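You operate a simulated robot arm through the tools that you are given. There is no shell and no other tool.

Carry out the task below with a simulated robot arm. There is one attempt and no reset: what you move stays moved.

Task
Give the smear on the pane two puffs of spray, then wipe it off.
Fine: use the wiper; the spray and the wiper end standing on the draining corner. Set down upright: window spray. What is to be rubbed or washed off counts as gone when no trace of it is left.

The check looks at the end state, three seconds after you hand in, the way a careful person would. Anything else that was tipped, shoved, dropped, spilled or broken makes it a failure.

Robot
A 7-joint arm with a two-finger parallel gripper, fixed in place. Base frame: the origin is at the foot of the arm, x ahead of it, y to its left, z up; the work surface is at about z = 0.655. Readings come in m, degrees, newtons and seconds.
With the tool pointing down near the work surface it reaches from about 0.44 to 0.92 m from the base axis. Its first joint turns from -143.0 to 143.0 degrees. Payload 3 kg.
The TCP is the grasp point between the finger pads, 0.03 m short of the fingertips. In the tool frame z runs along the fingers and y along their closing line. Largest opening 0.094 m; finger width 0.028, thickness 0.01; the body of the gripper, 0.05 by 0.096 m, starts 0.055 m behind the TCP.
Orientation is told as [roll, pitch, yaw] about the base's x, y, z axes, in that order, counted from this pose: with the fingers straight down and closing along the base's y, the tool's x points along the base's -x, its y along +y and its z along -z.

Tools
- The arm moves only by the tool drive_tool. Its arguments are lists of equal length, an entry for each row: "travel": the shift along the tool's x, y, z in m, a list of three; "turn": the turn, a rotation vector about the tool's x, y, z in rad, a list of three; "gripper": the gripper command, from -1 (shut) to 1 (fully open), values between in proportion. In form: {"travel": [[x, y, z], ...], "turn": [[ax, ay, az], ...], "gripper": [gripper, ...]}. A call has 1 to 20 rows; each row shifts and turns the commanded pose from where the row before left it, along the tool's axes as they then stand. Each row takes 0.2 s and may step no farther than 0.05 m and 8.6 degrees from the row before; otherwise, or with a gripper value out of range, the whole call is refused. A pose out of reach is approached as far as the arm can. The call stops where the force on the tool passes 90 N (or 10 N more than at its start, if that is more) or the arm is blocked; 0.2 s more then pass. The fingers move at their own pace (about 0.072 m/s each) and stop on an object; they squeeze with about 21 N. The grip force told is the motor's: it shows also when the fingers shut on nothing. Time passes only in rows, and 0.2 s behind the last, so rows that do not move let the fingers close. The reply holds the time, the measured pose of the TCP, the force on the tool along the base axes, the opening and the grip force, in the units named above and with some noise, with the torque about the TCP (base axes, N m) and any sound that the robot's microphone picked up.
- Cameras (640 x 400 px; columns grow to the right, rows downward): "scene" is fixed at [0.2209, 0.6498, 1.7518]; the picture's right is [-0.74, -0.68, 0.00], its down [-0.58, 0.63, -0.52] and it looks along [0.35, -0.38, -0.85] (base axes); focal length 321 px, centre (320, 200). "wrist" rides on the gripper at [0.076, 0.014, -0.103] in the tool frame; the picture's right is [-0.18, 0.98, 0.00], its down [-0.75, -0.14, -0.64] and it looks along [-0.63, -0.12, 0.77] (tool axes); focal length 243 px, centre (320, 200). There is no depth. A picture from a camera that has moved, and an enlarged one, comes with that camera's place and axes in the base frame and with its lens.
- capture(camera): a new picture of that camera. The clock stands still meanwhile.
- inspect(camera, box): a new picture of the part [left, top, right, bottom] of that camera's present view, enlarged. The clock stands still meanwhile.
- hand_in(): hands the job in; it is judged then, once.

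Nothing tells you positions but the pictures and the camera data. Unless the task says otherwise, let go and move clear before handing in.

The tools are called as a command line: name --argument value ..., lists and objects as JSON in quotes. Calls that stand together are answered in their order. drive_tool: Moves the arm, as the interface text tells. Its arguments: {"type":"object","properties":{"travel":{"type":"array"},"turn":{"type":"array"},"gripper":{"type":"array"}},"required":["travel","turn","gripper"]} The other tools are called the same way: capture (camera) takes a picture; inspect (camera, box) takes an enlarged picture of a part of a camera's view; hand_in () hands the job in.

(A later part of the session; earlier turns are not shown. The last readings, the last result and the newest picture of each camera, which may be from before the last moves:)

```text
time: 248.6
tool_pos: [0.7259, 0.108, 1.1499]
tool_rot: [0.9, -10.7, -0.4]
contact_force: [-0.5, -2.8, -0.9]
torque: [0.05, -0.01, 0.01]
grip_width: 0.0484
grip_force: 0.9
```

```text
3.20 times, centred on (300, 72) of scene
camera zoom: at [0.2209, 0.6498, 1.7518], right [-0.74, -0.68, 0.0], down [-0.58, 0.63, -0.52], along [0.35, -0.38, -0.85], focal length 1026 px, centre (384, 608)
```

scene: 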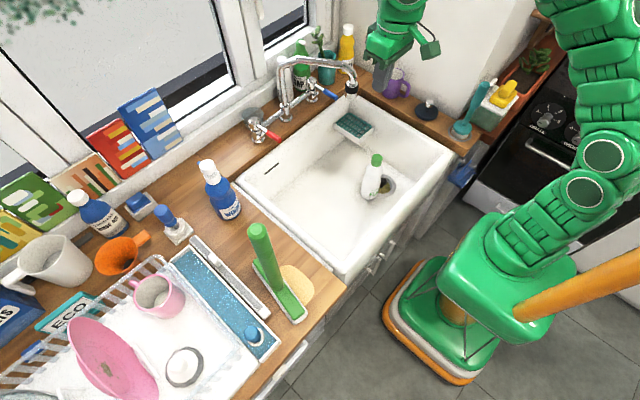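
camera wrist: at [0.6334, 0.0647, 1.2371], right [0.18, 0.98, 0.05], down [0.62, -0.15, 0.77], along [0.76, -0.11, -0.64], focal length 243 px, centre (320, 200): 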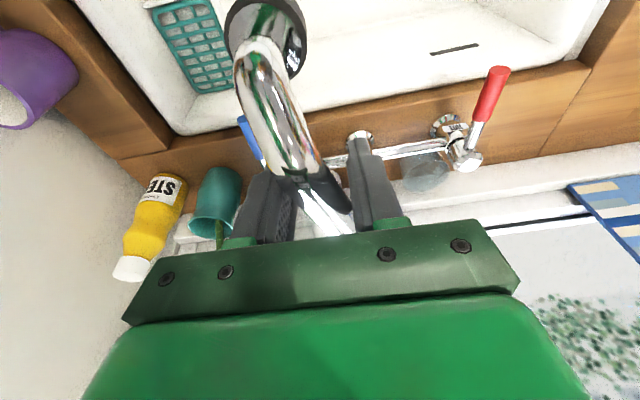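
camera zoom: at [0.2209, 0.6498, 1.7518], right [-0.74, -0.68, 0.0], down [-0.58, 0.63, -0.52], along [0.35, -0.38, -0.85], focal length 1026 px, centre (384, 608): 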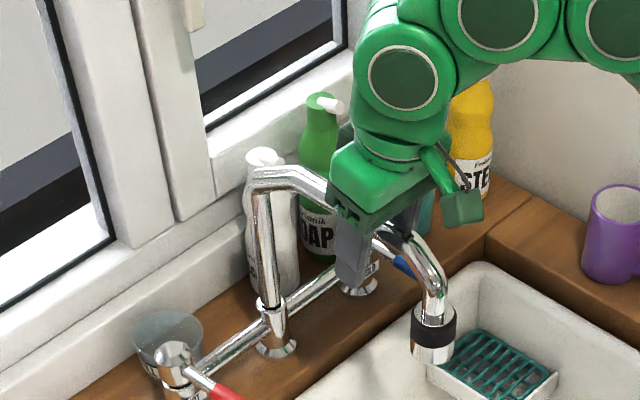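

The spout is back exactly as in the first picture. I'll open and lift clear.

drive_tool --travel '[[0, 0, 0], [-0.0075, 0, -0.0393], [-0.0075, 0, -0.0393], [-0.0075, 0, -0.0393], [0, 0, 0]]' --turn '[[0, 0, 0], [0, 0, 0], [0, 0, 0], [0, 0, 0], [0, 0, 0]]' --gripper '[0.3, 0.3, 0.3, 1, 1]'

capture --camera "scene"

```text
time: 249.8
tool_pos: [0.7245, 0.1069, 1.2706]
tool_rot: [1.0, -10.8, -0.4]
contact_force: [0.2, -0.8, -0.3]
torque: [-0.03, -0.01, -0.03]
grip_width: 0.0941
grip_force: 0.1
```

```text
taken
```

scene: 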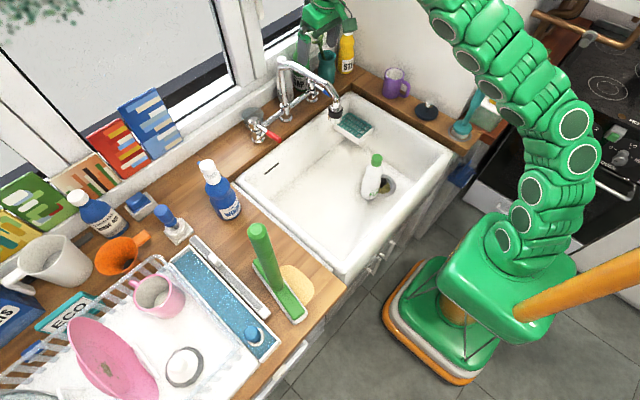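

Everything around the sink looks restored. Now I'll pick up the spray bottle and take it to the draining spot. First I'll pitch and yaw the tool and move toward the bottle.

drive_tool --travel '[[0, 0, 0], [0, 0, 0], [0, 0, 0], [0, 0, 0], [0, 0, 0], [0, 0, 0], [0, 0.04, 0], [0, 0.04, 0], [0, 0.04, 0], [0, 0.04, 0], [0, 0.04, 0], [0, 0.04, 0], [0, 0, 0]]' --turn '[[0, -0.143, 0], [0, -0.143, 0], [0, -0.143, 0], [0, -0.143, 0], [0, -0.143, 0], [0, -0.143, 0], [0, 0, 0], [0, 0, 0], [0, 0, 0], [0, 0, 0], [0, 0, 0], [0, 0, 0], [0, 0, 0]]' --gripper '[1, 1, 1, 1, 1, 1, 1, 1, 1, 1, 1, 1, 1]'

capture --camera "scene"

```text
time: 252.6
tool_pos: [0.7243, 0.3467, 1.2857]
tool_rot: [1.7, -59.8, -1.8]
contact_force: [0.3, 0.0, -0.5]
torque: [-0.01, -0.03, 0.01]
grip_width: 0.0941
grip_force: 0.0
out of reach, approached as far as the arm can: row 3
```

```text
taken
```

scene: 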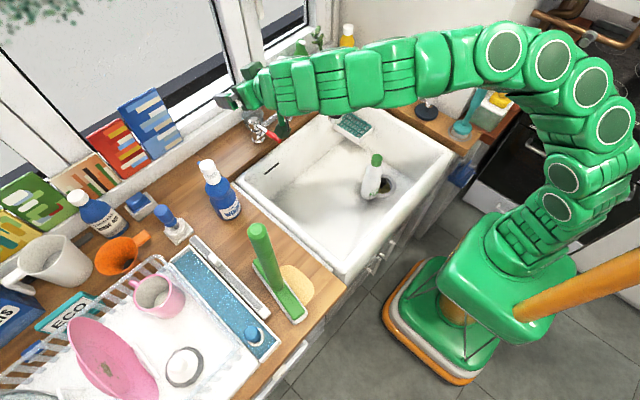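

drive_tool --travel '[[0, 0, 0], [0, 0, 0], [0, 0, 0], [0, 0, 0], [0.0316, 0.0276, 0.0133], [0.0316, 0.0276, 0.0133], [0.0316, 0.0276, 0.0133], [0, 0, 0]]' --turn '[[-0.1134, 0, -0.0655], [-0.1134, 0, -0.0655], [-0.1134, 0, -0.0655], [-0.1134, 0, -0.0655], [0, 0, 0], [0, 0, 0], [0, 0, 0], [0, 0, 0]]' --gripper '[1, 1, 1, 1, 1, 1, 1, 1]'

capture --camera "wrist"

capture --camera "scene"

```text
time: 254.4
tool_pos: [0.6695, 0.4085, 1.1834]
tool_rot: [1.7, -60.2, 28.3]
contact_force: [0.0, 1.2, 0.3]
torque: [0.03, 0.01, 0.0]
grip_width: 0.0942
grip_force: 0.2
```

```text
taken
camera wrist: at [0.5526, 0.3584, 1.168], right [-0.41, 0.9, 0.17], down [-0.08, -0.23, 0.97], along [0.91, 0.38, 0.17], focal length 243 px, centre (320, 200)
```

wrist: 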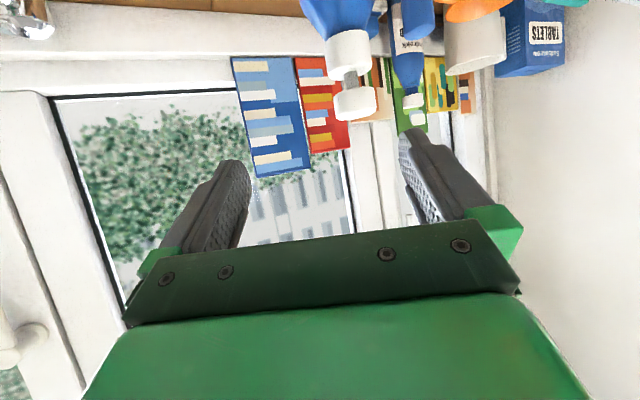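

```text
taken
```

scene: 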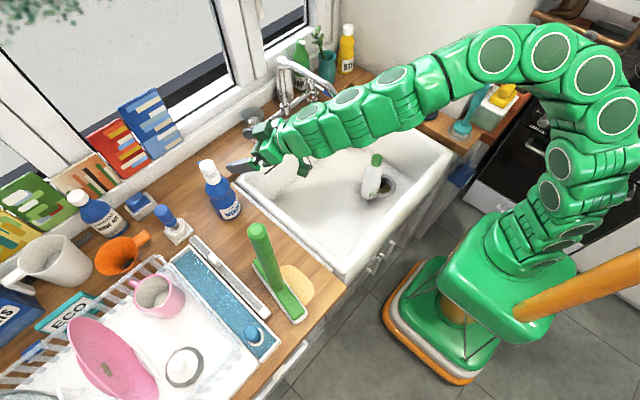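

drive_tool --travel '[[0.0358, 0.0098, 0.02], [0.0358, 0.0098, 0.02], [0.0358, 0.0098, 0.02], [0, 0, 0]]' --turn '[[0, 0, 0], [0, 0, 0], [0, 0, 0], [0, 0, 0]]' --gripper '[1, 1, 1, 1]'

capture --camera "wrist"

inspect --camera "scene" --box '[180, 130, 340, 260]'

```text
time: 255.4
tool_pos: [0.6502, 0.4391, 1.0625]
tool_rot: [1.6, -60.2, 28.3]
contact_force: [0.1, 0.5, 0.3]
torque: [-0.01, 0.01, -0.01]
grip_width: 0.0942
grip_force: 0.1
```

```text
taken
camera wrist: at [0.5336, 0.3888, 1.0469], right [-0.41, 0.9, 0.17], down [-0.08, -0.23, 0.97], along [0.91, 0.38, 0.17], focal length 243 px, centre (320, 200)
```

wrist: 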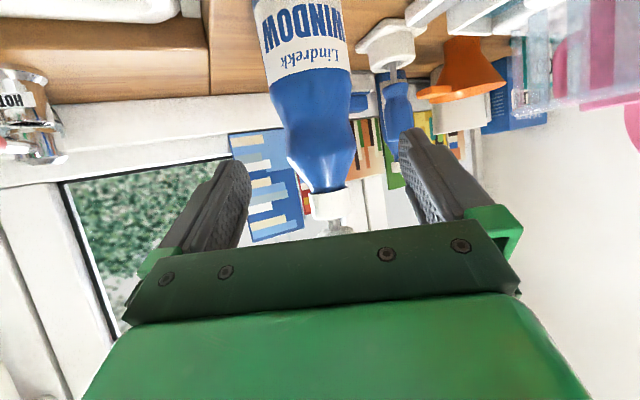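

```text
3.08 times, centred on (260, 195) of scene
camera zoom: at [0.2209, 0.6498, 1.7518], right [-0.74, -0.68, 0.0], down [-0.58, 0.63, -0.52], along [0.35, -0.38, -0.85], focal length 987 px, centre (505, 215)
```

zoom: 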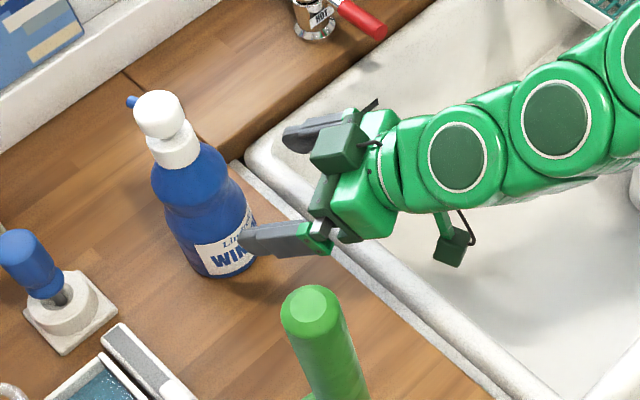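

drive_tool --travel '[[0, -0.006, 0], [0, 0, 0.0385], [0, 0, 0.0385], [0, 0, 0.0385], [0, 0, 0]]' --turn '[[0, 0, -0.017], [0, 0, 0], [0, 0, 0], [0, 0, 0], [0, 0, 0]]' --gripper '[1, 1, 1, 1, 1]'

capture --camera "wrist"

```text
time: 256.6
tool_pos: [0.7454, 0.4839, 1.005]
tool_rot: [0.0, -60.3, 30.2]
contact_force: [0.1, 0.7, 1.1]
torque: [-0.02, -0.02, 0.01]
grip_width: 0.094
grip_force: 0.0
```

```text
taken
camera wrist: at [0.6283, 0.4322, 0.9895], right [-0.42, 0.9, 0.16], down [-0.09, -0.21, 0.97], along [0.91, 0.39, 0.17], focal length 243 px, centre (320, 200)
```

wrist: 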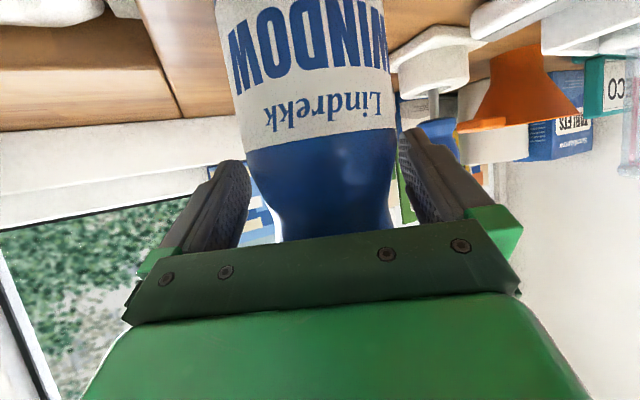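

drive_tool --travel '[[0, 0, 0], [0, 0, 0], [0, 0, 0], [-0.0087, 0, -0.005], [-0.0173, 0, -0.01], [-0.0173, 0, -0.01], [-0.0173, 0, -0.01], [0, 0, 0]]' --turn '[[0, 0, 0], [0, 0, 0], [0, 0, 0], [0, 0, 0], [0, 0, 0], [0, 0, 0], [0, 0, 0], [0, 0, 0]]' --gripper '[-1, -1, -1, -1, -1, -1, -1, -1]'

inspect --camera "scene" --box '[180, 110, 340, 260]'

```text
time: 258.4
tool_pos: [0.743, 0.4849, 1.0721]
tool_rot: [0.0, -60.2, 30.3]
contact_force: [0.0, -0.2, -4.7]
torque: [0.02, -0.01, -0.02]
grip_width: 0.0689
grip_force: 21.0
```

```text
2.67 times, centred on (260, 185) of scene
camera zoom: at [0.2209, 0.6498, 1.7518], right [-0.74, -0.68, 0.0], down [-0.58, 0.63, -0.52], along [0.35, -0.38, -0.85], focal length 855 px, centre (480, 240)
```

zoom: 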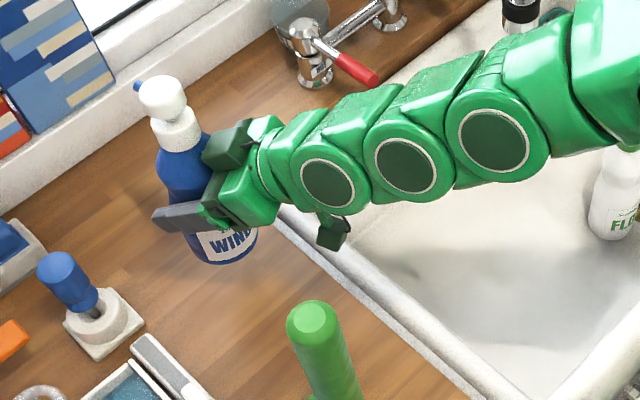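

drive_tool --travel '[[0.015, -0.0039, -0.032], [0.015, -0.0039, -0.032], [0.015, -0.0039, -0.032], [0.015, -0.0039, -0.032], [0.015, -0.0039, -0.032], [0, 0, 0], [0, 0, 0], [0, 0, 0], [0, 0, 0], [0, 0, 0], [0, 0, 0]]' --turn '[[0, 0, 0], [0, 0, 0], [0, 0, 0], [0, 0, 0], [0, 0, 0], [-0.1209, 0, -0.0698], [-0.1209, 0, -0.0698], [-0.1209, 0, -0.0698], [-0.1209, 0, -0.0698], [-0.1209, 0, -0.0698], [0, 0, 0]]' --gripper '[-1, -1, -1, -1, -1, -1, -1, -1, -1, -1, -1]'

capture --camera "scene"

capture --camera "wrist"

```text
time: 260.8
tool_pos: [0.5998, 0.3783, 1.0868]
tool_rot: [-0.4, -60.2, 70.7]
contact_force: [-0.4, 0.4, -4.6]
torque: [0.03, 0.01, 0.03]
grip_width: 0.0689
grip_force: 21.3
```

```text
taken
```

scene: 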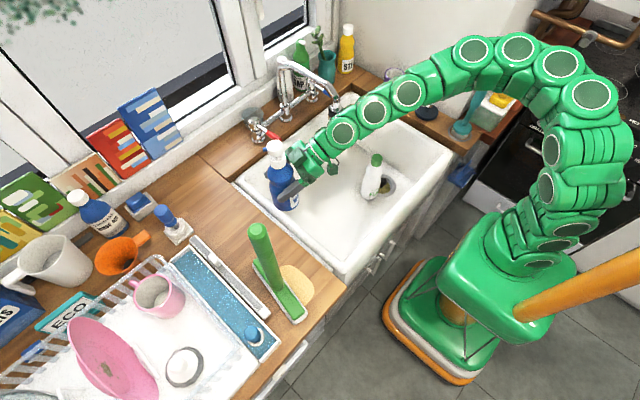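

```text
taken
camera wrist: at [0.5448, 0.2638, 1.0718], right [-0.9, 0.42, 0.16], down [0.07, -0.22, 0.97], along [0.44, 0.88, 0.17], focal length 243 px, centre (320, 200)
```

wrist: 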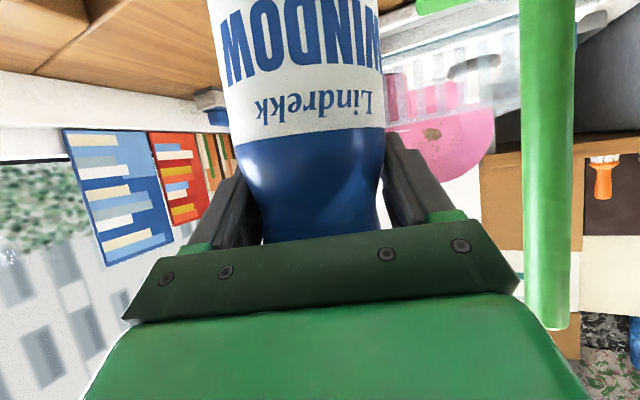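

drive_tool --travel '[[0.0034, 0.0418, -0.0059], [0.0034, 0.0418, -0.0059], [0.0034, 0.0418, -0.0059], [0, 0, 0]]' --turn '[[0, 0, 0], [0, 0, 0], [0, 0, 0], [0, 0, 0]]' --gripper '[-1, -1, -1, -1]'

capture --camera "wrist"

inspect --camera "scene" --box '[220, 150, 400, 330]'

```text
time: 261.8
tool_pos: [0.4771, 0.4023, 1.0874]
tool_rot: [-0.4, -60.2, 70.4]
contact_force: [0.6, -0.2, -5.0]
torque: [0.02, 0.03, -0.01]
grip_width: 0.0692
grip_force: 21.2
```

```text
taken
camera wrist: at [0.4208, 0.2873, 1.0727], right [-0.89, 0.42, 0.16], down [0.07, -0.22, 0.97], along [0.44, 0.88, 0.17], focal length 243 px, centre (320, 200)
```

wrist: 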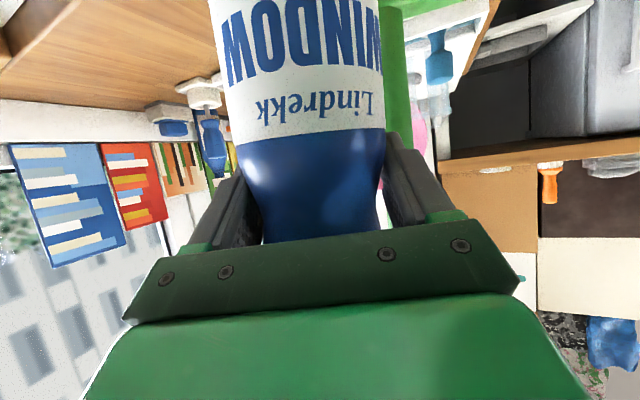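

```text
2.22 times, centred on (310, 240) of scene
camera zoom: at [0.2209, 0.6498, 1.7518], right [-0.74, -0.68, 0.0], down [-0.58, 0.63, -0.52], along [0.35, -0.38, -0.85], focal length 712 px, centre (342, 111)
```

zoom: 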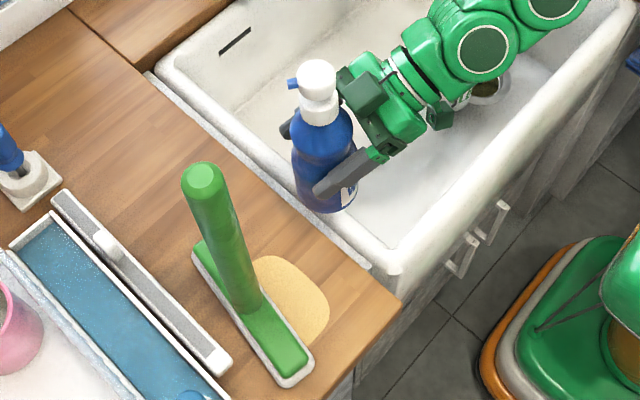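

drive_tool --travel '[[-0.0107, 0.0154, 0.0184], [-0.0107, 0.0154, 0.0184], [-0.0107, 0.0154, 0.0184], [0, 0, 0]]' --turn '[[0, 0, 0], [0, 0, 0], [0, 0, 0], [0, 0, 0]]' --gripper '[-1, -1, -1, -1]'

capture --camera "wrist"

inspect --camera "scene" --box '[220, 150, 400, 330]'

```text
time: 262.8
tool_pos: [0.4546, 0.4784, 1.0872]
tool_rot: [-0.2, -60.2, 70.6]
contact_force: [0.1, 0.5, -5.6]
torque: [0.01, -0.01, 0.03]
grip_width: 0.0689
grip_force: 20.9
```

```text
taken
camera wrist: at [0.3978, 0.3632, 1.0718], right [-0.89, 0.42, 0.16], down [0.07, -0.22, 0.97], along [0.44, 0.88, 0.17], focal length 243 px, centre (320, 200)
```

wrist: 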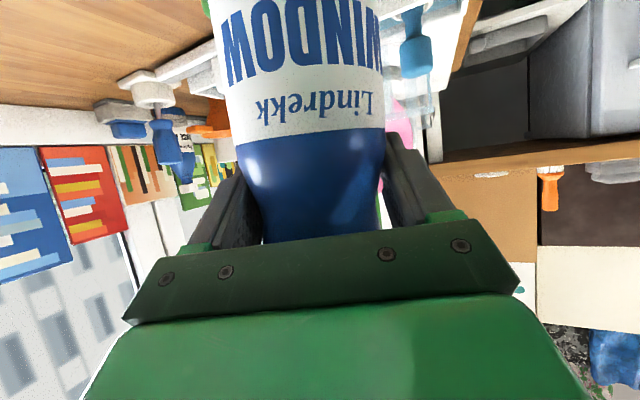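

```text
2.22 times, centred on (310, 240) of scene
camera zoom: at [0.2209, 0.6498, 1.7518], right [-0.74, -0.68, 0.0], down [-0.58, 0.63, -0.52], along [0.35, -0.38, -0.85], focal length 712 px, centre (342, 111)
```

zoom: 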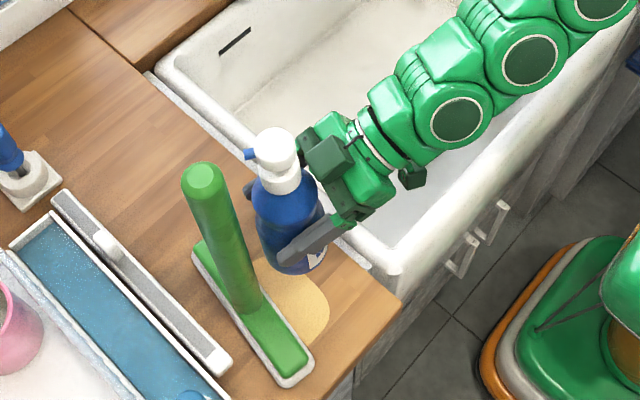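

drive_tool --travel '[[0.0173, 0, 0.01], [0.0173, 0, 0.01], [0.0173, 0, 0.01], [0.0087, 0, 0.005], [0, 0, 0]]' --turn '[[0, 0, 0], [0, 0, 0], [0, 0, 0], [0, 0, 0], [0, 0, 0]]' --gripper '[-1, -1, -1, -1, -1]'

inspect --camera "scene" --box '[220, 150, 400, 330]'

capture --camera "wrist"

```text
time: 264.0
tool_pos: [0.4543, 0.4788, 1.0181]
tool_rot: [-0.4, -60.1, 70.6]
contact_force: [0.4, 0.3, -5.2]
torque: [0.06, -0.01, 0.01]
grip_width: 0.069
grip_force: 21.3
```

```text
2.22 times, centred on (310, 240) of scene
camera zoom: at [0.2209, 0.6498, 1.7518], right [-0.74, -0.68, 0.0], down [-0.58, 0.63, -0.52], along [0.35, -0.38, -0.85], focal length 712 px, centre (342, 111)
```

zoom: 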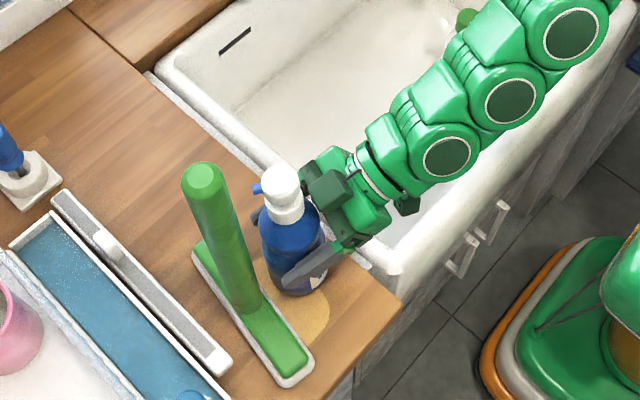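

```text
taken
camera wrist: at [0.3977, 0.3637, 1.0024], right [-0.89, 0.42, 0.16], down [0.07, -0.22, 0.97], along [0.44, 0.88, 0.17], focal length 243 px, centre (320, 200)
```

wrist: 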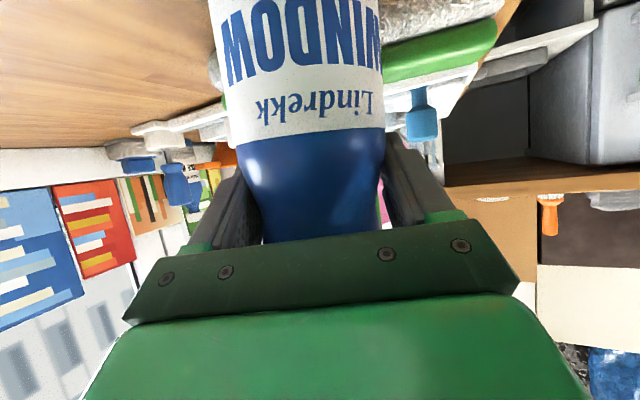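

drive_tool --travel '[[0.0052, 0, 0.003], [0.0026, 0, 0.0015], [0.0017, 0, 0.001], [0, 0, 0]]' --turn '[[0, 0, 0], [0, 0, 0], [0, 0, 0], [0, 0, 0]]' --gripper '[-1, -1, -1, -1]'

```text
time: 265.0
tool_pos: [0.4544, 0.4784, 1.0082]
tool_rot: [-0.6, -60.4, 70.8]
contact_force: [-9.3, -3.6, 35.2]
torque: [-0.36, -0.32, -0.13]
grip_width: 0.0687
grip_force: 20.5
```

inspect --camera "scene" --box '[240, 190, 350, 320]'

capture --camera "wrist"

```text
3.08 times, centred on (295, 255) of scene
camera zoom: at [0.2209, 0.6498, 1.7518], right [-0.74, -0.68, 0.0], down [-0.58, 0.63, -0.52], along [0.35, -0.38, -0.85], focal length 987 px, centre (397, 31)
```

zoom: 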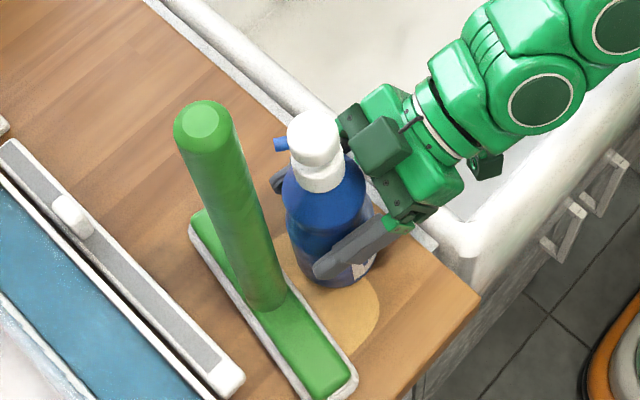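

```text
taken
camera wrist: at [0.3984, 0.3637, 0.9927], right [-0.9, 0.42, 0.15], down [0.07, -0.22, 0.97], along [0.44, 0.88, 0.17], focal length 243 px, centre (320, 200)
```

wrist: 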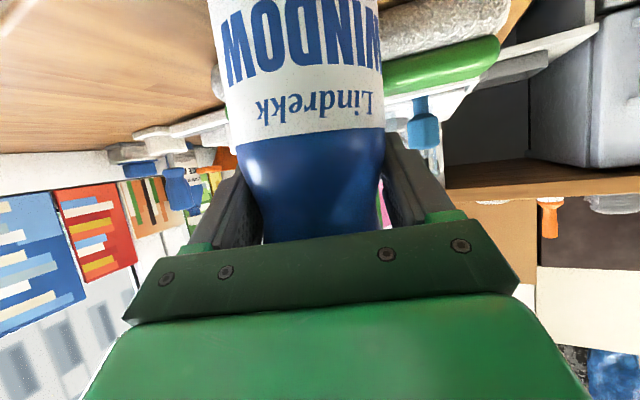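

Standing on the patch beside the wiper with a clear gap. Releasing and backing out along the tool axis.

drive_tool --travel '[[-0.0013, 0, -0.0008], [0, 0, 0], [0, 0, 0], [0, 0, 0], [0, 0, -0.03], [0, 0, -0.0375], [0, 0, -0.0375], [0, 0, -0.0375], [0, 0, 0]]' --turn '[[0, 0, 0], [0, 0, 0], [0, 0, 0], [0, 0, 0], [0, 0, 0], [0, 0, 0], [0, 0, 0], [0, 0, 0], [0, 0, 0]]' --gripper '[-1, 1, 1, 1, 1, 1, 1, 1, 1]'

capture --camera "scene"

inspect --camera "scene" --box '[230, 190, 360, 330]'

```text
time: 267.0
tool_pos: [0.4403, 0.3651, 1.0927]
tool_rot: [-0.4, -60.1, 70.6]
contact_force: [-0.3, -0.4, 0.1]
torque: [-0.01, 0.03, -0.01]
grip_width: 0.0942
grip_force: 0.1
out of reach, approached as far as the arm can: row 6, 7
```

```text
taken
```

scene: 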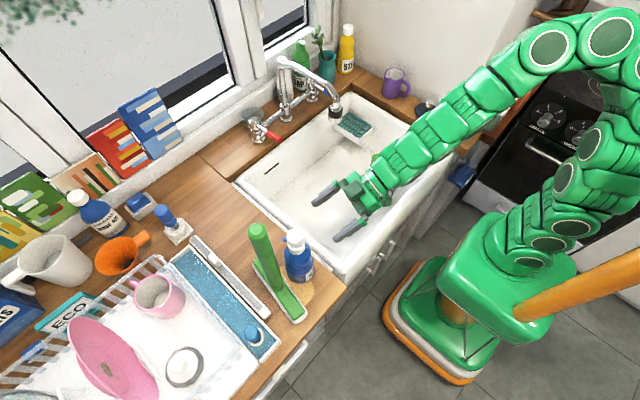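

```text
2.86 times, centred on (295, 260) of scene
camera zoom: at [0.2209, 0.6498, 1.7518], right [-0.74, -0.68, 0.0], down [-0.58, 0.63, -0.52], along [0.35, -0.38, -0.85], focal length 916 px, centre (391, 29)
```

zoom: 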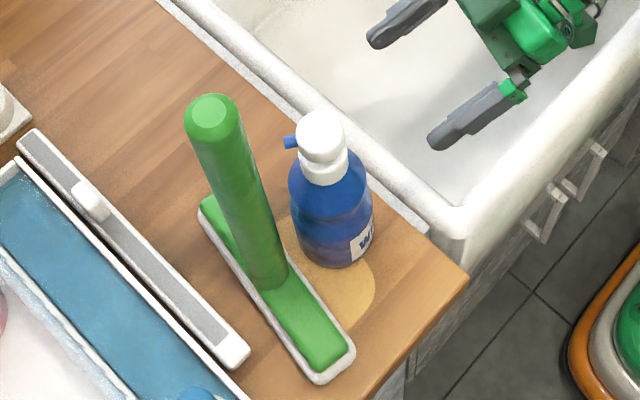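

Both are standing on the draining spot, upright. I'll lift the arm well clear and check the whole scene.

drive_tool --travel '[[-0.0346, 0, -0.02], [-0.0346, 0, -0.02], [-0.0346, 0, -0.02], [-0.0346, -0.03, -0.02], [0, -0.04, 0], [0, -0.04, 0], [0, 0, 0]]' --turn '[[0, 0, 0], [0, 0, 0], [0, 0, 0], [0, 0, 0], [0, 0, 0], [0, 0, 0], [0, 0, 0]]' --gripper '[1, 1, 1, 1, 1, 1, 1]'

capture --camera "scene"

inspect --camera "scene" --box '[200, 10, 400, 135]'

inspect --camera "scene" --box '[0, 0, 320, 200]'

inspect --camera "scene" --box '[0, 170, 240, 320]'

```text
time: 268.6
tool_pos: [0.5443, 0.3285, 1.2546]
tool_rot: [-0.3, -60.2, 70.7]
contact_force: [-1.1, -1.0, 0.0]
torque: [0.01, -0.03, 0.03]
grip_width: 0.0939
grip_force: 0.0
```

```text
taken
```

scene: 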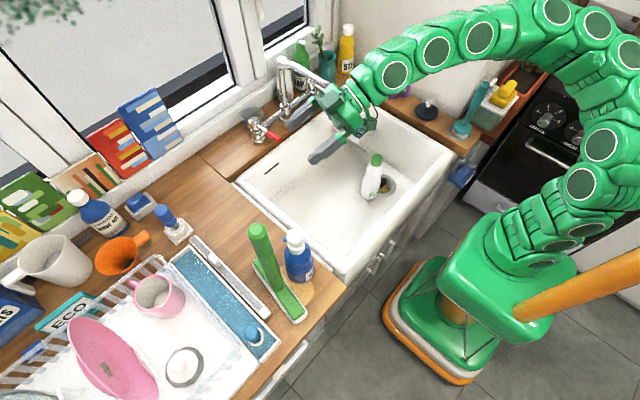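

```text
3.20 times, centred on (300, 72) of scene
camera zoom: at [0.2209, 0.6498, 1.7518], right [-0.74, -0.68, 0.0], down [-0.58, 0.63, -0.52], along [0.35, -0.38, -0.85], focal length 1026 px, centre (384, 608)
```

zoom: 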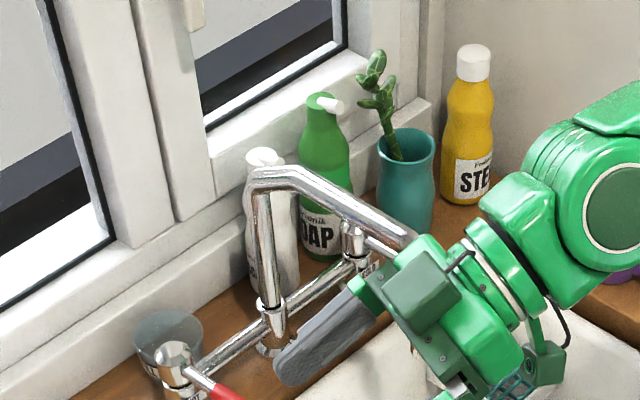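

```text
2.00 times, centred on (160, 100) of scene
camera zoom: at [0.2209, 0.6498, 1.7518], right [-0.74, -0.68, 0.0], down [-0.58, 0.63, -0.52], along [0.35, -0.38, -0.85], focal length 641 px, centre (640, 400)
```

zoom: 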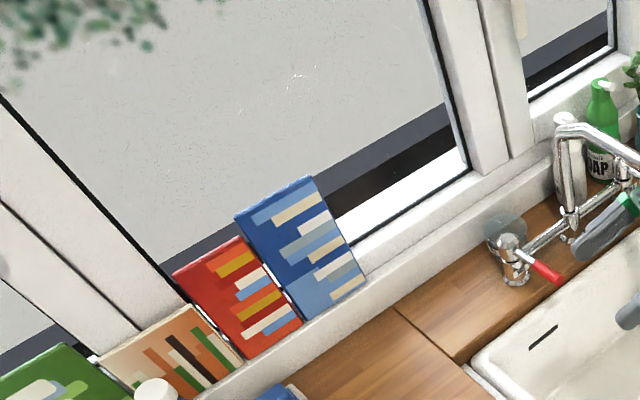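

```text
2.67 times, centred on (120, 245) of scene
camera zoom: at [0.2209, 0.6498, 1.7518], right [-0.74, -0.68, 0.0], down [-0.58, 0.63, -0.52], along [0.35, -0.38, -0.85], focal length 855 px, centre (853, 80)
```

zoom: 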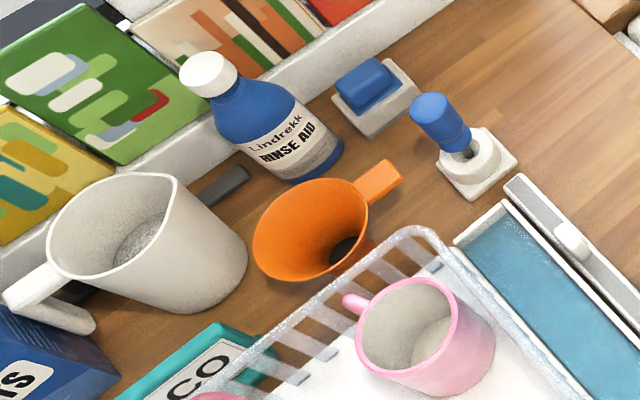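

Everything else is as it was. Before handing in I want one close look at the pane with the wrist camera to make sure no trace remains.

drive_tool --travel '[[0, 0, 0], [0, 0, 0], [0, 0, 0], [0, 0, 0], [0, 0, 0], [0, 0, 0], [0, 0, 0], [0, 0, 0], [0, 0, 0], [0, 0, 0.04], [0, 0, 0.03], [0, 0, 0]]' --turn '[[0.1178, 0, 0.068], [0.1178, 0, 0.068], [0.1178, 0, 0.068], [0.1178, 0, 0.068], [0.1178, 0, 0.068], [0.1178, 0, 0.068], [0.1178, 0, 0.068], [0.1178, 0, 0.068], [0.1178, 0, 0.068], [0, 0, 0], [0, 0, 0], [0, 0, 0]]' --gripper '[1, 1, 1, 1, 1, 1, 1, 1, 1, 1, 1, 1]'

capture --camera "wrist"

capture --camera "scene"

```text
time: 270.3
tool_pos: [0.5388, 0.3393, 1.2305]
tool_rot: [31.5, -45.2, -10.8]
contact_force: [-0.5, 0.0, 1.5]
torque: [-0.05, 0.05, 0.0]
grip_width: 0.0937
grip_force: 0.0
stopped in row 8: the arm was blocked; the commanded pose is now the measured one
```

```text
taken
camera wrist: at [0.4124, 0.3214, 1.2426], right [-0.07, 0.87, 0.49], down [0.11, -0.48, 0.87], along [0.99, 0.12, -0.06], focal length 243 px, centre (320, 200)
```

wrist: 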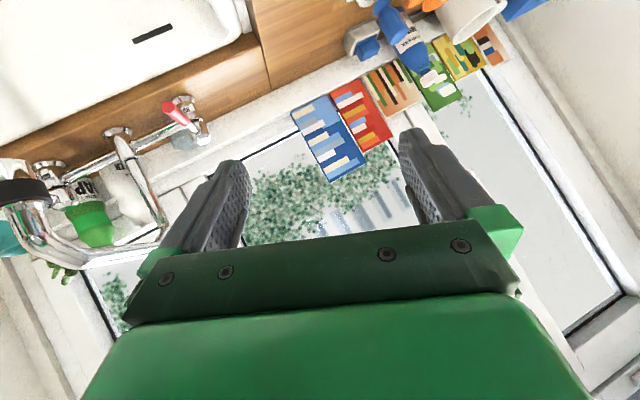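

```text
taken
```

scene: 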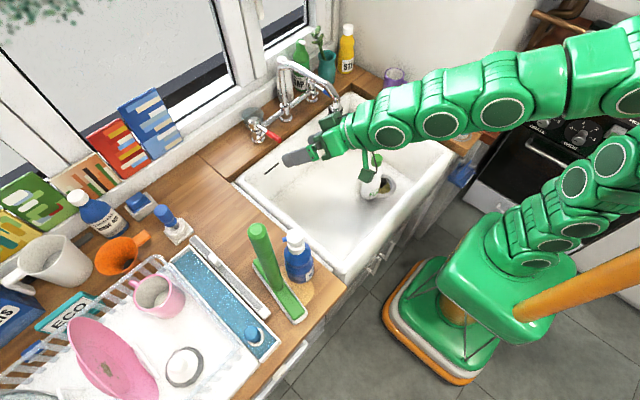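

inspect --camera "wrist" --box '[240, 120, 420, 240]'

inspect --camera "scene" --box '[150, 40, 240, 100]'

inspect --camera "scene" --box '[230, 80, 300, 150]'

```text
3.33 times, centred on (330, 180) of wrist
camera zoom: at [0.4124, 0.3214, 1.2426], right [-0.07, 0.87, 0.49], down [0.11, -0.48, 0.87], along [0.99, 0.12, -0.06], focal length 809 px, centre (287, 267)
```

zoom: 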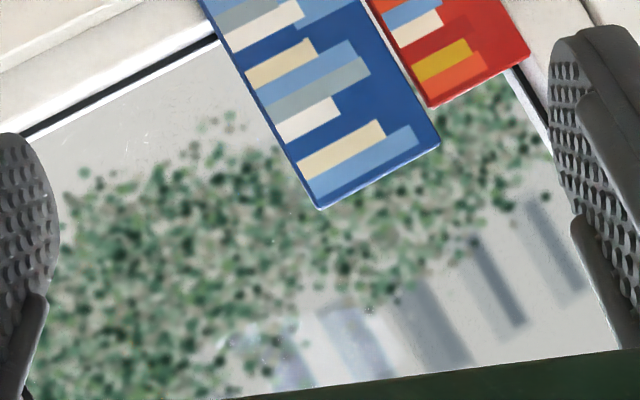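

```text
6.67 times, centred on (195, 70) of scene
camera zoom: at [0.2209, 0.6498, 1.7518], right [-0.74, -0.68, 0.0], down [-0.58, 0.63, -0.52], along [0.35, -0.38, -0.85], focal length 2138 px, centre (1153, 1067)
```

zoom: 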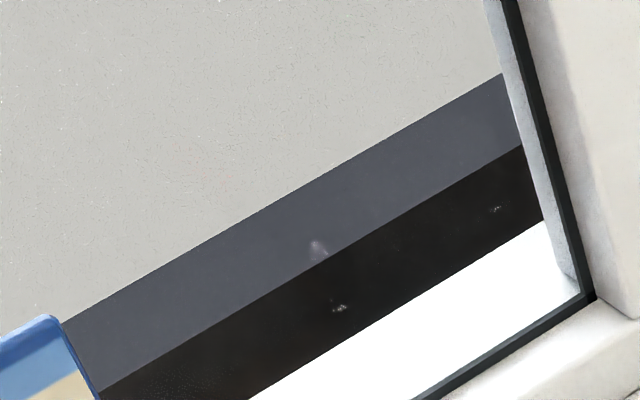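

```text
5.71 times, centred on (265, 115) of scene
camera zoom: at [0.2209, 0.6498, 1.7518], right [-0.74, -0.68, 0.0], down [-0.58, 0.63, -0.52], along [0.35, -0.38, -0.85], focal length 1832 px, centre (634, 686)
```

zoom: 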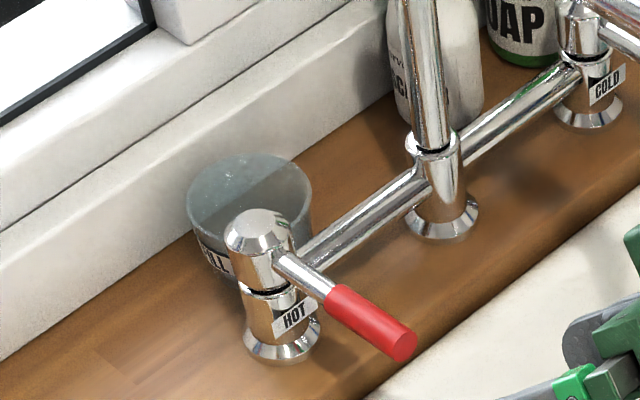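

inspect --camera "scene" --box '[183, 66, 207, 90]'

inspect --camera "wrist" --box '[250, 150, 310, 200]'

```text
16.00 times, centred on (195, 78) of scene
camera zoom: at [0.2209, 0.6498, 1.7518], right [-0.74, -0.68, 0.0], down [-0.58, 0.63, -0.52], along [0.35, -0.38, -0.85], focal length 5130 px, centre (2320, 2152)
```

zoom: 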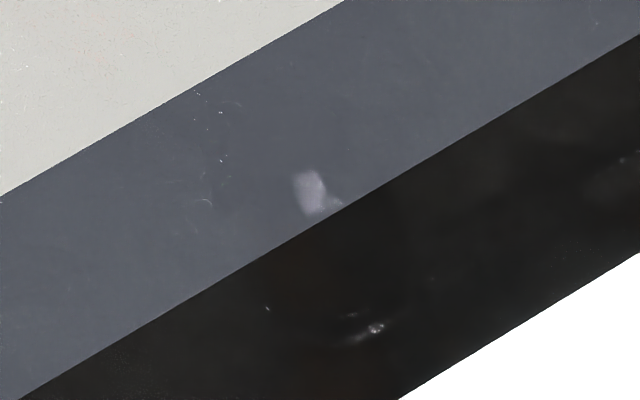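

```text
8.00 times, centred on (280, 175) of wrist
camera zoom: at [0.4124, 0.3214, 1.2426], right [-0.07, 0.87, 0.49], down [0.11, -0.48, 0.87], along [0.99, 0.12, -0.06], focal length 1941 px, centre (640, 400)
```

zoom: 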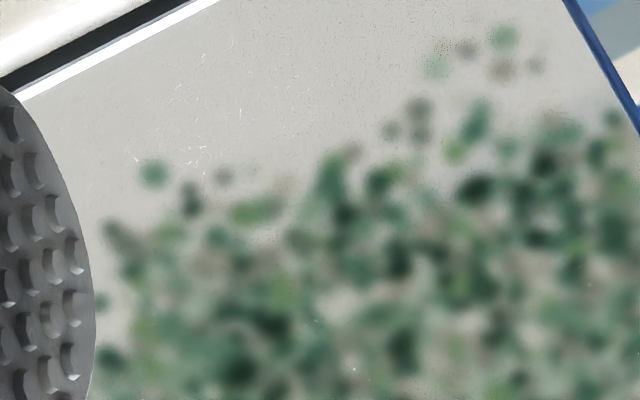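

The pane is clean. The jar is still about 2 cm from its original spot, and a flatter tool angle should let me nudge it the rest of the way without touching the tap. First I'll straighten the tool.

drive_tool --travel '[[-0.0325, -0.0157, 0.0223], [-0.0325, -0.0157, 0.0223], [-0.0325, -0.0157, 0.0223], [0, 0, 0], [0, 0, 0]]' --turn '[[0.1364, -0.0153, -0.0486], [0.1364, -0.0153, -0.0486], [0.1364, -0.0153, -0.0486], [0, 0, 0], [0, 0, 0]]' --gripper '[-1, -1, -1, -1, -1]'

capture --camera "scene"

```text
time: 271.5
tool_pos: [0.6568, 0.3058, 1.253]
tool_rot: [0.2, -50.5, 0.0]
contact_force: [0.4, -0.2, 0.1]
torque: [-0.01, -0.04, -0.01]
grip_width: 0.0
grip_force: 20.7
```

```text
taken
```

scene: 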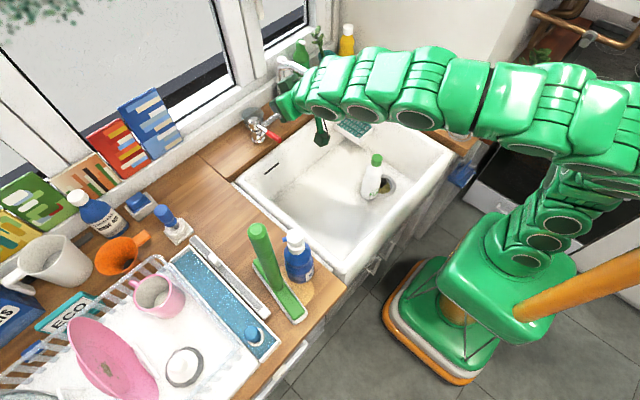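

drive_tool --travel '[[-0.0033, 0.009, 0.0389], [-0.0033, 0.009, 0.0389], [-0.0033, 0.009, 0.0389], [-0.0033, 0.009, 0.0389], [-0.0033, 0.009, 0.0389], [-0.0033, 0.009, 0.0389], [0, 0, 0], [0, 0, 0], [0, 0, 0], [0, 0, 0], [0, 0, 0], [0, 0, 0], [0, 0, 0], [0, 0, 0], [0, 0, 0], [0, 0, 0]]' --turn '[[0, 0, 0], [0, 0, 0], [0, 0, 0], [0, 0, 0], [0, 0, 0], [0, 0, 0], [0.1003, 0, 0.0842], [0.1003, 0, 0.0842], [0.1003, 0, 0.0842], [0.1003, 0, 0.0842], [0.1003, 0, 0.0842], [0.1003, 0, 0.0842], [0, -0.114, 0], [0, -0.114, 0], [0, -0.114, 0], [0, 0, 0]]' --gripper '[-1, -1, -1, -1, -1, -1, -1, -1, -1, -1, -1, -1, -1, -1, -1, -1]'

capture --camera "scene"

capture --camera "wrist"

```text
time: 274.9
tool_pos: [0.8508, 0.3599, 1.12]
tool_rot: [1.2, -69.9, -46.2]
contact_force: [-0.1, -0.4, -0.1]
torque: [-0.01, -0.01, -0.01]
grip_width: 0.0002
grip_force: 21.5
```

```text
taken
```

scene: 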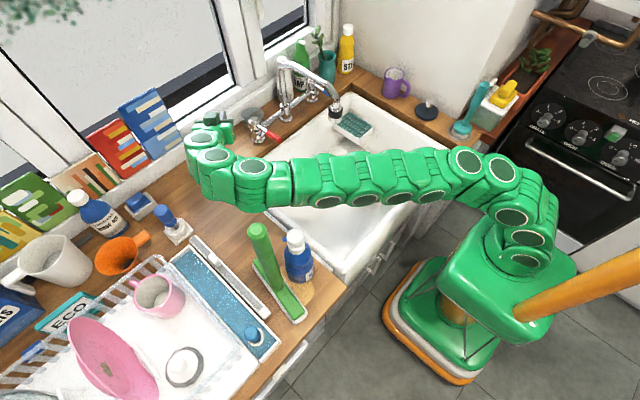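

```text
taken
camera wrist: at [0.7751, 0.456, 1.0842], right [0.74, 0.65, 0.18], down [-0.35, 0.14, 0.93], along [0.58, -0.75, 0.33], focal length 243 px, centre (320, 200)
```

wrist: 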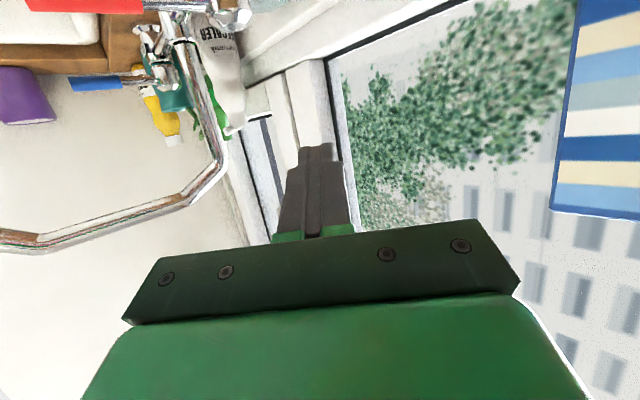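

drive_tool --travel '[[0.01, 0.0051, 0.0409], [0.01, 0.0051, 0.0409], [0.01, 0.0051, 0.0409], [0, 0, 0]]' --turn '[[0, 0, 0], [0, 0, 0], [0, 0, 0], [0, 0, 0]]' --gripper '[-1, -1, -1, -1]'

capture --camera "wrist"

inspect --camera "scene" --box '[150, 80, 330, 220]'

```text
time: 275.9
tool_pos: [0.9358, 0.2961, 1.0507]
tool_rot: [1.3, -69.9, -46.1]
contact_force: [-0.4, -0.1, 0.0]
torque: [-0.04, -0.02, 0.02]
grip_width: 0.0
grip_force: 20.8
```

```text
taken
camera wrist: at [0.858, 0.3924, 1.0146], right [0.74, 0.65, 0.18], down [-0.35, 0.14, 0.93], along [0.58, -0.75, 0.33], focal length 243 px, centre (320, 200)
```

wrist: 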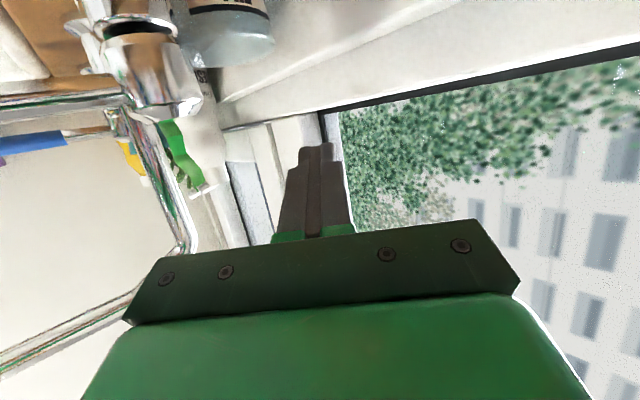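

```text
2.86 times, centred on (240, 150) of scene
camera zoom: at [0.2209, 0.6498, 1.7518], right [-0.74, -0.68, 0.0], down [-0.58, 0.63, -0.52], along [0.35, -0.38, -0.85], focal length 916 px, centre (549, 343)
```

zoom: 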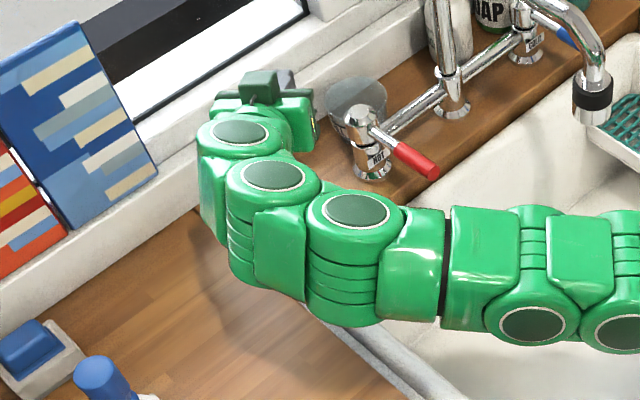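

drive_tool --travel '[[0.0295, 0, 0.0107], [0.0295, 0, 0.0107], [0.0285, 0, 0.0104], [0, 0, 0]]' --turn '[[0, 0, 0], [0, 0, 0], [0, 0, 0], [0, 0, 0]]' --gripper '[-1, -1, -1, -1]'

capture --camera "wrist"

inspect --camera "scene" --box '[150, 80, 330, 220]'

```text
time: 276.8
tool_pos: [0.9372, 0.2971, 0.9695]
tool_rot: [3.4, -70.5, -48.0]
contact_force: [-5.8, 2.1, 20.6]
torque: [2.36, 2.27, 0.42]
grip_width: 0.0
grip_force: 20.8
stopped in row 4: the force on the tool passed its limit at 97 N (the readings are from after the stop); the commanded pose is now the measured one
```

```text
taken
camera wrist: at [0.8608, 0.3935, 0.9331], right [0.74, 0.65, 0.19], down [-0.36, 0.14, 0.92], along [0.57, -0.75, 0.34], focal length 243 px, centre (320, 200)
```

wrist: 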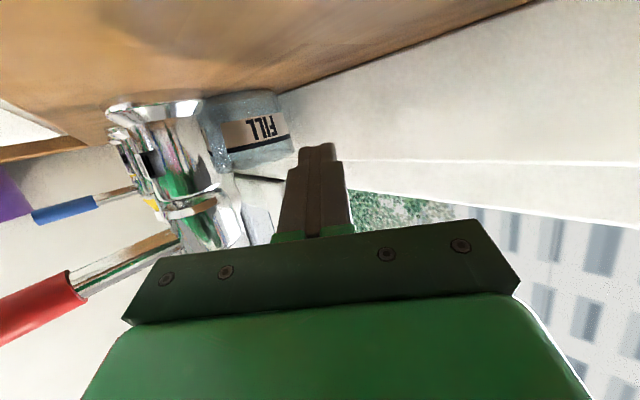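

```text
2.86 times, centred on (240, 150) of scene
camera zoom: at [0.2209, 0.6498, 1.7518], right [-0.74, -0.68, 0.0], down [-0.58, 0.63, -0.52], along [0.35, -0.38, -0.85], focal length 916 px, centre (549, 343)
```

zoom: 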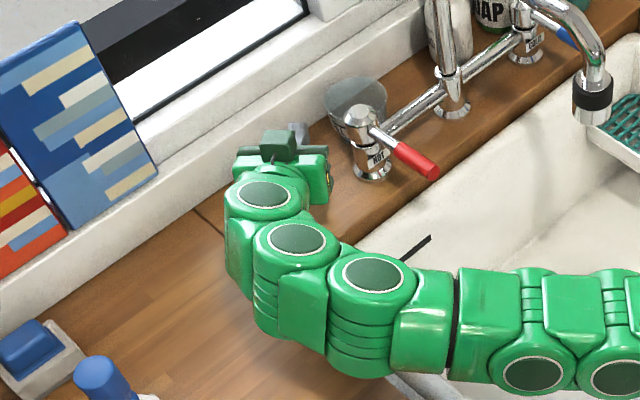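

The wrist touched the counter at this flat angle. I'll raise slightly and use 60° instead.

drive_tool --travel '[[-0.0141, 0, -0.0051], [0, 0, 0], [0, 0, 0], [0, 0, 0]]' --turn '[[0, 0, 0], [-0.02, 0.09, -0.01], [-0.02, 0.09, -0.01], [0, 0, 0]]' --gripper '[-1, -1, -1, -1]'

capture --camera "wrist"

```text
time: 277.8
tool_pos: [0.9374, 0.2959, 0.9827]
tool_rot: [1.8, -60.1, -44.1]
contact_force: [-0.7, 0.1, -0.7]
torque: [0.0, -0.02, 0.02]
grip_width: 0.0
grip_force: 20.7
```

```text
taken
camera wrist: at [0.853, 0.3917, 0.9684], right [0.73, 0.66, 0.18], down [-0.24, 0.01, 0.97], along [0.64, -0.75, 0.16], focal length 243 px, centre (320, 200)
```

wrist: 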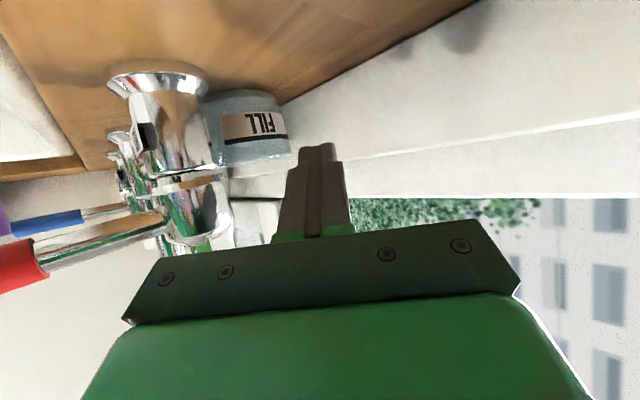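

drive_tool --travel '[[0.0104, 0, 0.006], [0.0087, 0, 0.005], [-0.0032, -0.0065, 0.0056], [-0.0032, -0.0065, 0.0056], [-0.0032, -0.0065, 0.0056], [0, 0, 0]]' --turn '[[0, 0, 0], [0, 0, 0], [0, 0, 0], [0, 0, 0], [0, 0, 0], [0, 0, 0]]' --gripper '[-1, -1, -1, -1, -1, -1]'

capture --camera "wrist"

inspect --camera "scene" --box '[150, 80, 330, 220]'

```text
time: 279.2
tool_pos: [0.9381, 0.268, 0.9602]
tool_rot: [2.0, -60.1, -44.1]
contact_force: [-0.7, 0.1, -0.4]
torque: [0.02, -0.01, 0.02]
grip_width: 0.0002
grip_force: 20.9
```

```text
taken
camera wrist: at [0.8537, 0.3639, 0.9464], right [0.73, 0.66, 0.18], down [-0.24, 0.01, 0.97], along [0.64, -0.75, 0.16], focal length 243 px, centre (320, 200)
```

wrist: 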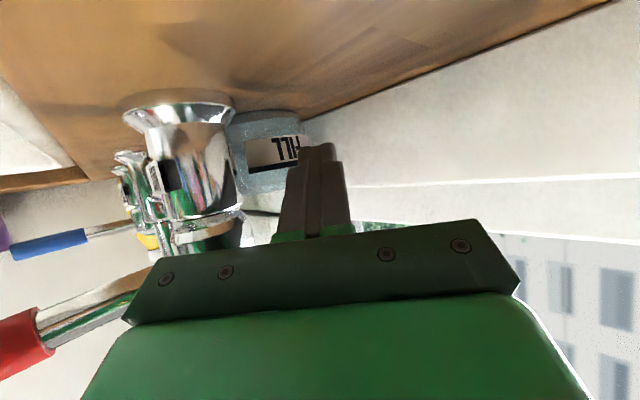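

```text
2.86 times, centred on (240, 150) of scene
camera zoom: at [0.2209, 0.6498, 1.7518], right [-0.74, -0.68, 0.0], down [-0.58, 0.63, -0.52], along [0.35, -0.38, -0.85], focal length 916 px, centre (549, 343)
```

zoom: 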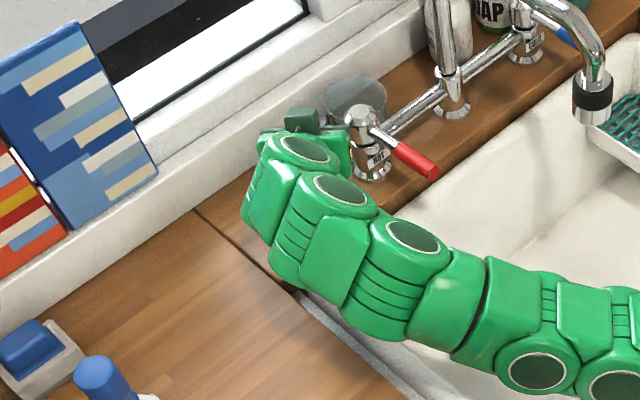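

drive_tool --travel '[[-0.0016, -0.0032, 0.0027], [-0.0016, -0.0032, 0.0027], [0, 0, 0]]' --turn '[[0, 0, 0], [0, 0, 0], [0, 0, 0]]' --gripper '[-1, -1, -1]'

inspect --camera "scene" --box '[230, 80, 300, 150]'

```text
time: 280.0
tool_pos: [0.9374, 0.2602, 0.9596]
tool_rot: [1.7, -60.1, -44.0]
contact_force: [0.8, -0.4, 0.2]
torque: [0.02, 0.0, -0.01]
grip_width: 0.0
grip_force: 21.2
```

```text
5.71 times, centred on (265, 115) of scene
camera zoom: at [0.2209, 0.6498, 1.7518], right [-0.74, -0.68, 0.0], down [-0.58, 0.63, -0.52], along [0.35, -0.38, -0.85], focal length 1832 px, centre (634, 686)
```

zoom: 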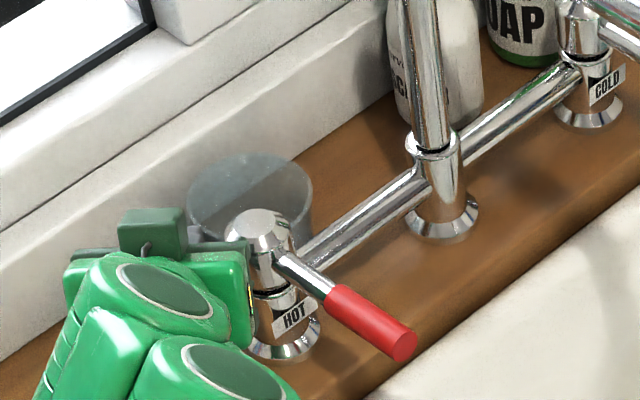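

drive_tool --travel '[[-0.0016, -0.0032, 0.0027], [-0.0016, -0.0032, 0.0027], [0, 0, 0]]' --turn '[[0, 0, 0], [0, 0, 0], [0, 0, 0]]' --gripper '[-1, -1, -1]'

inspect --camera "scene" --box '[230, 80, 300, 150]'

```text
time: 280.8
tool_pos: [0.9395, 0.2517, 0.9603]
tool_rot: [2.0, -60.1, -44.1]
contact_force: [0.4, 0.4, 0.0]
torque: [-0.02, 0.0, 0.0]
grip_width: 0.0002
grip_force: 20.9
```

```text
5.71 times, centred on (265, 115) of scene
camera zoom: at [0.2209, 0.6498, 1.7518], right [-0.74, -0.68, 0.0], down [-0.58, 0.63, -0.52], along [0.35, -0.38, -0.85], focal length 1832 px, centre (634, 686)
```

zoom: 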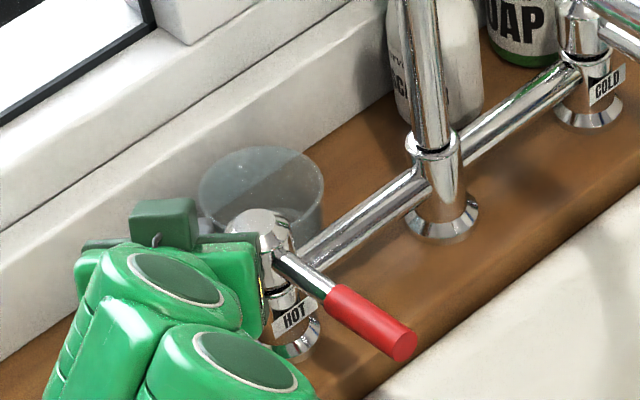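

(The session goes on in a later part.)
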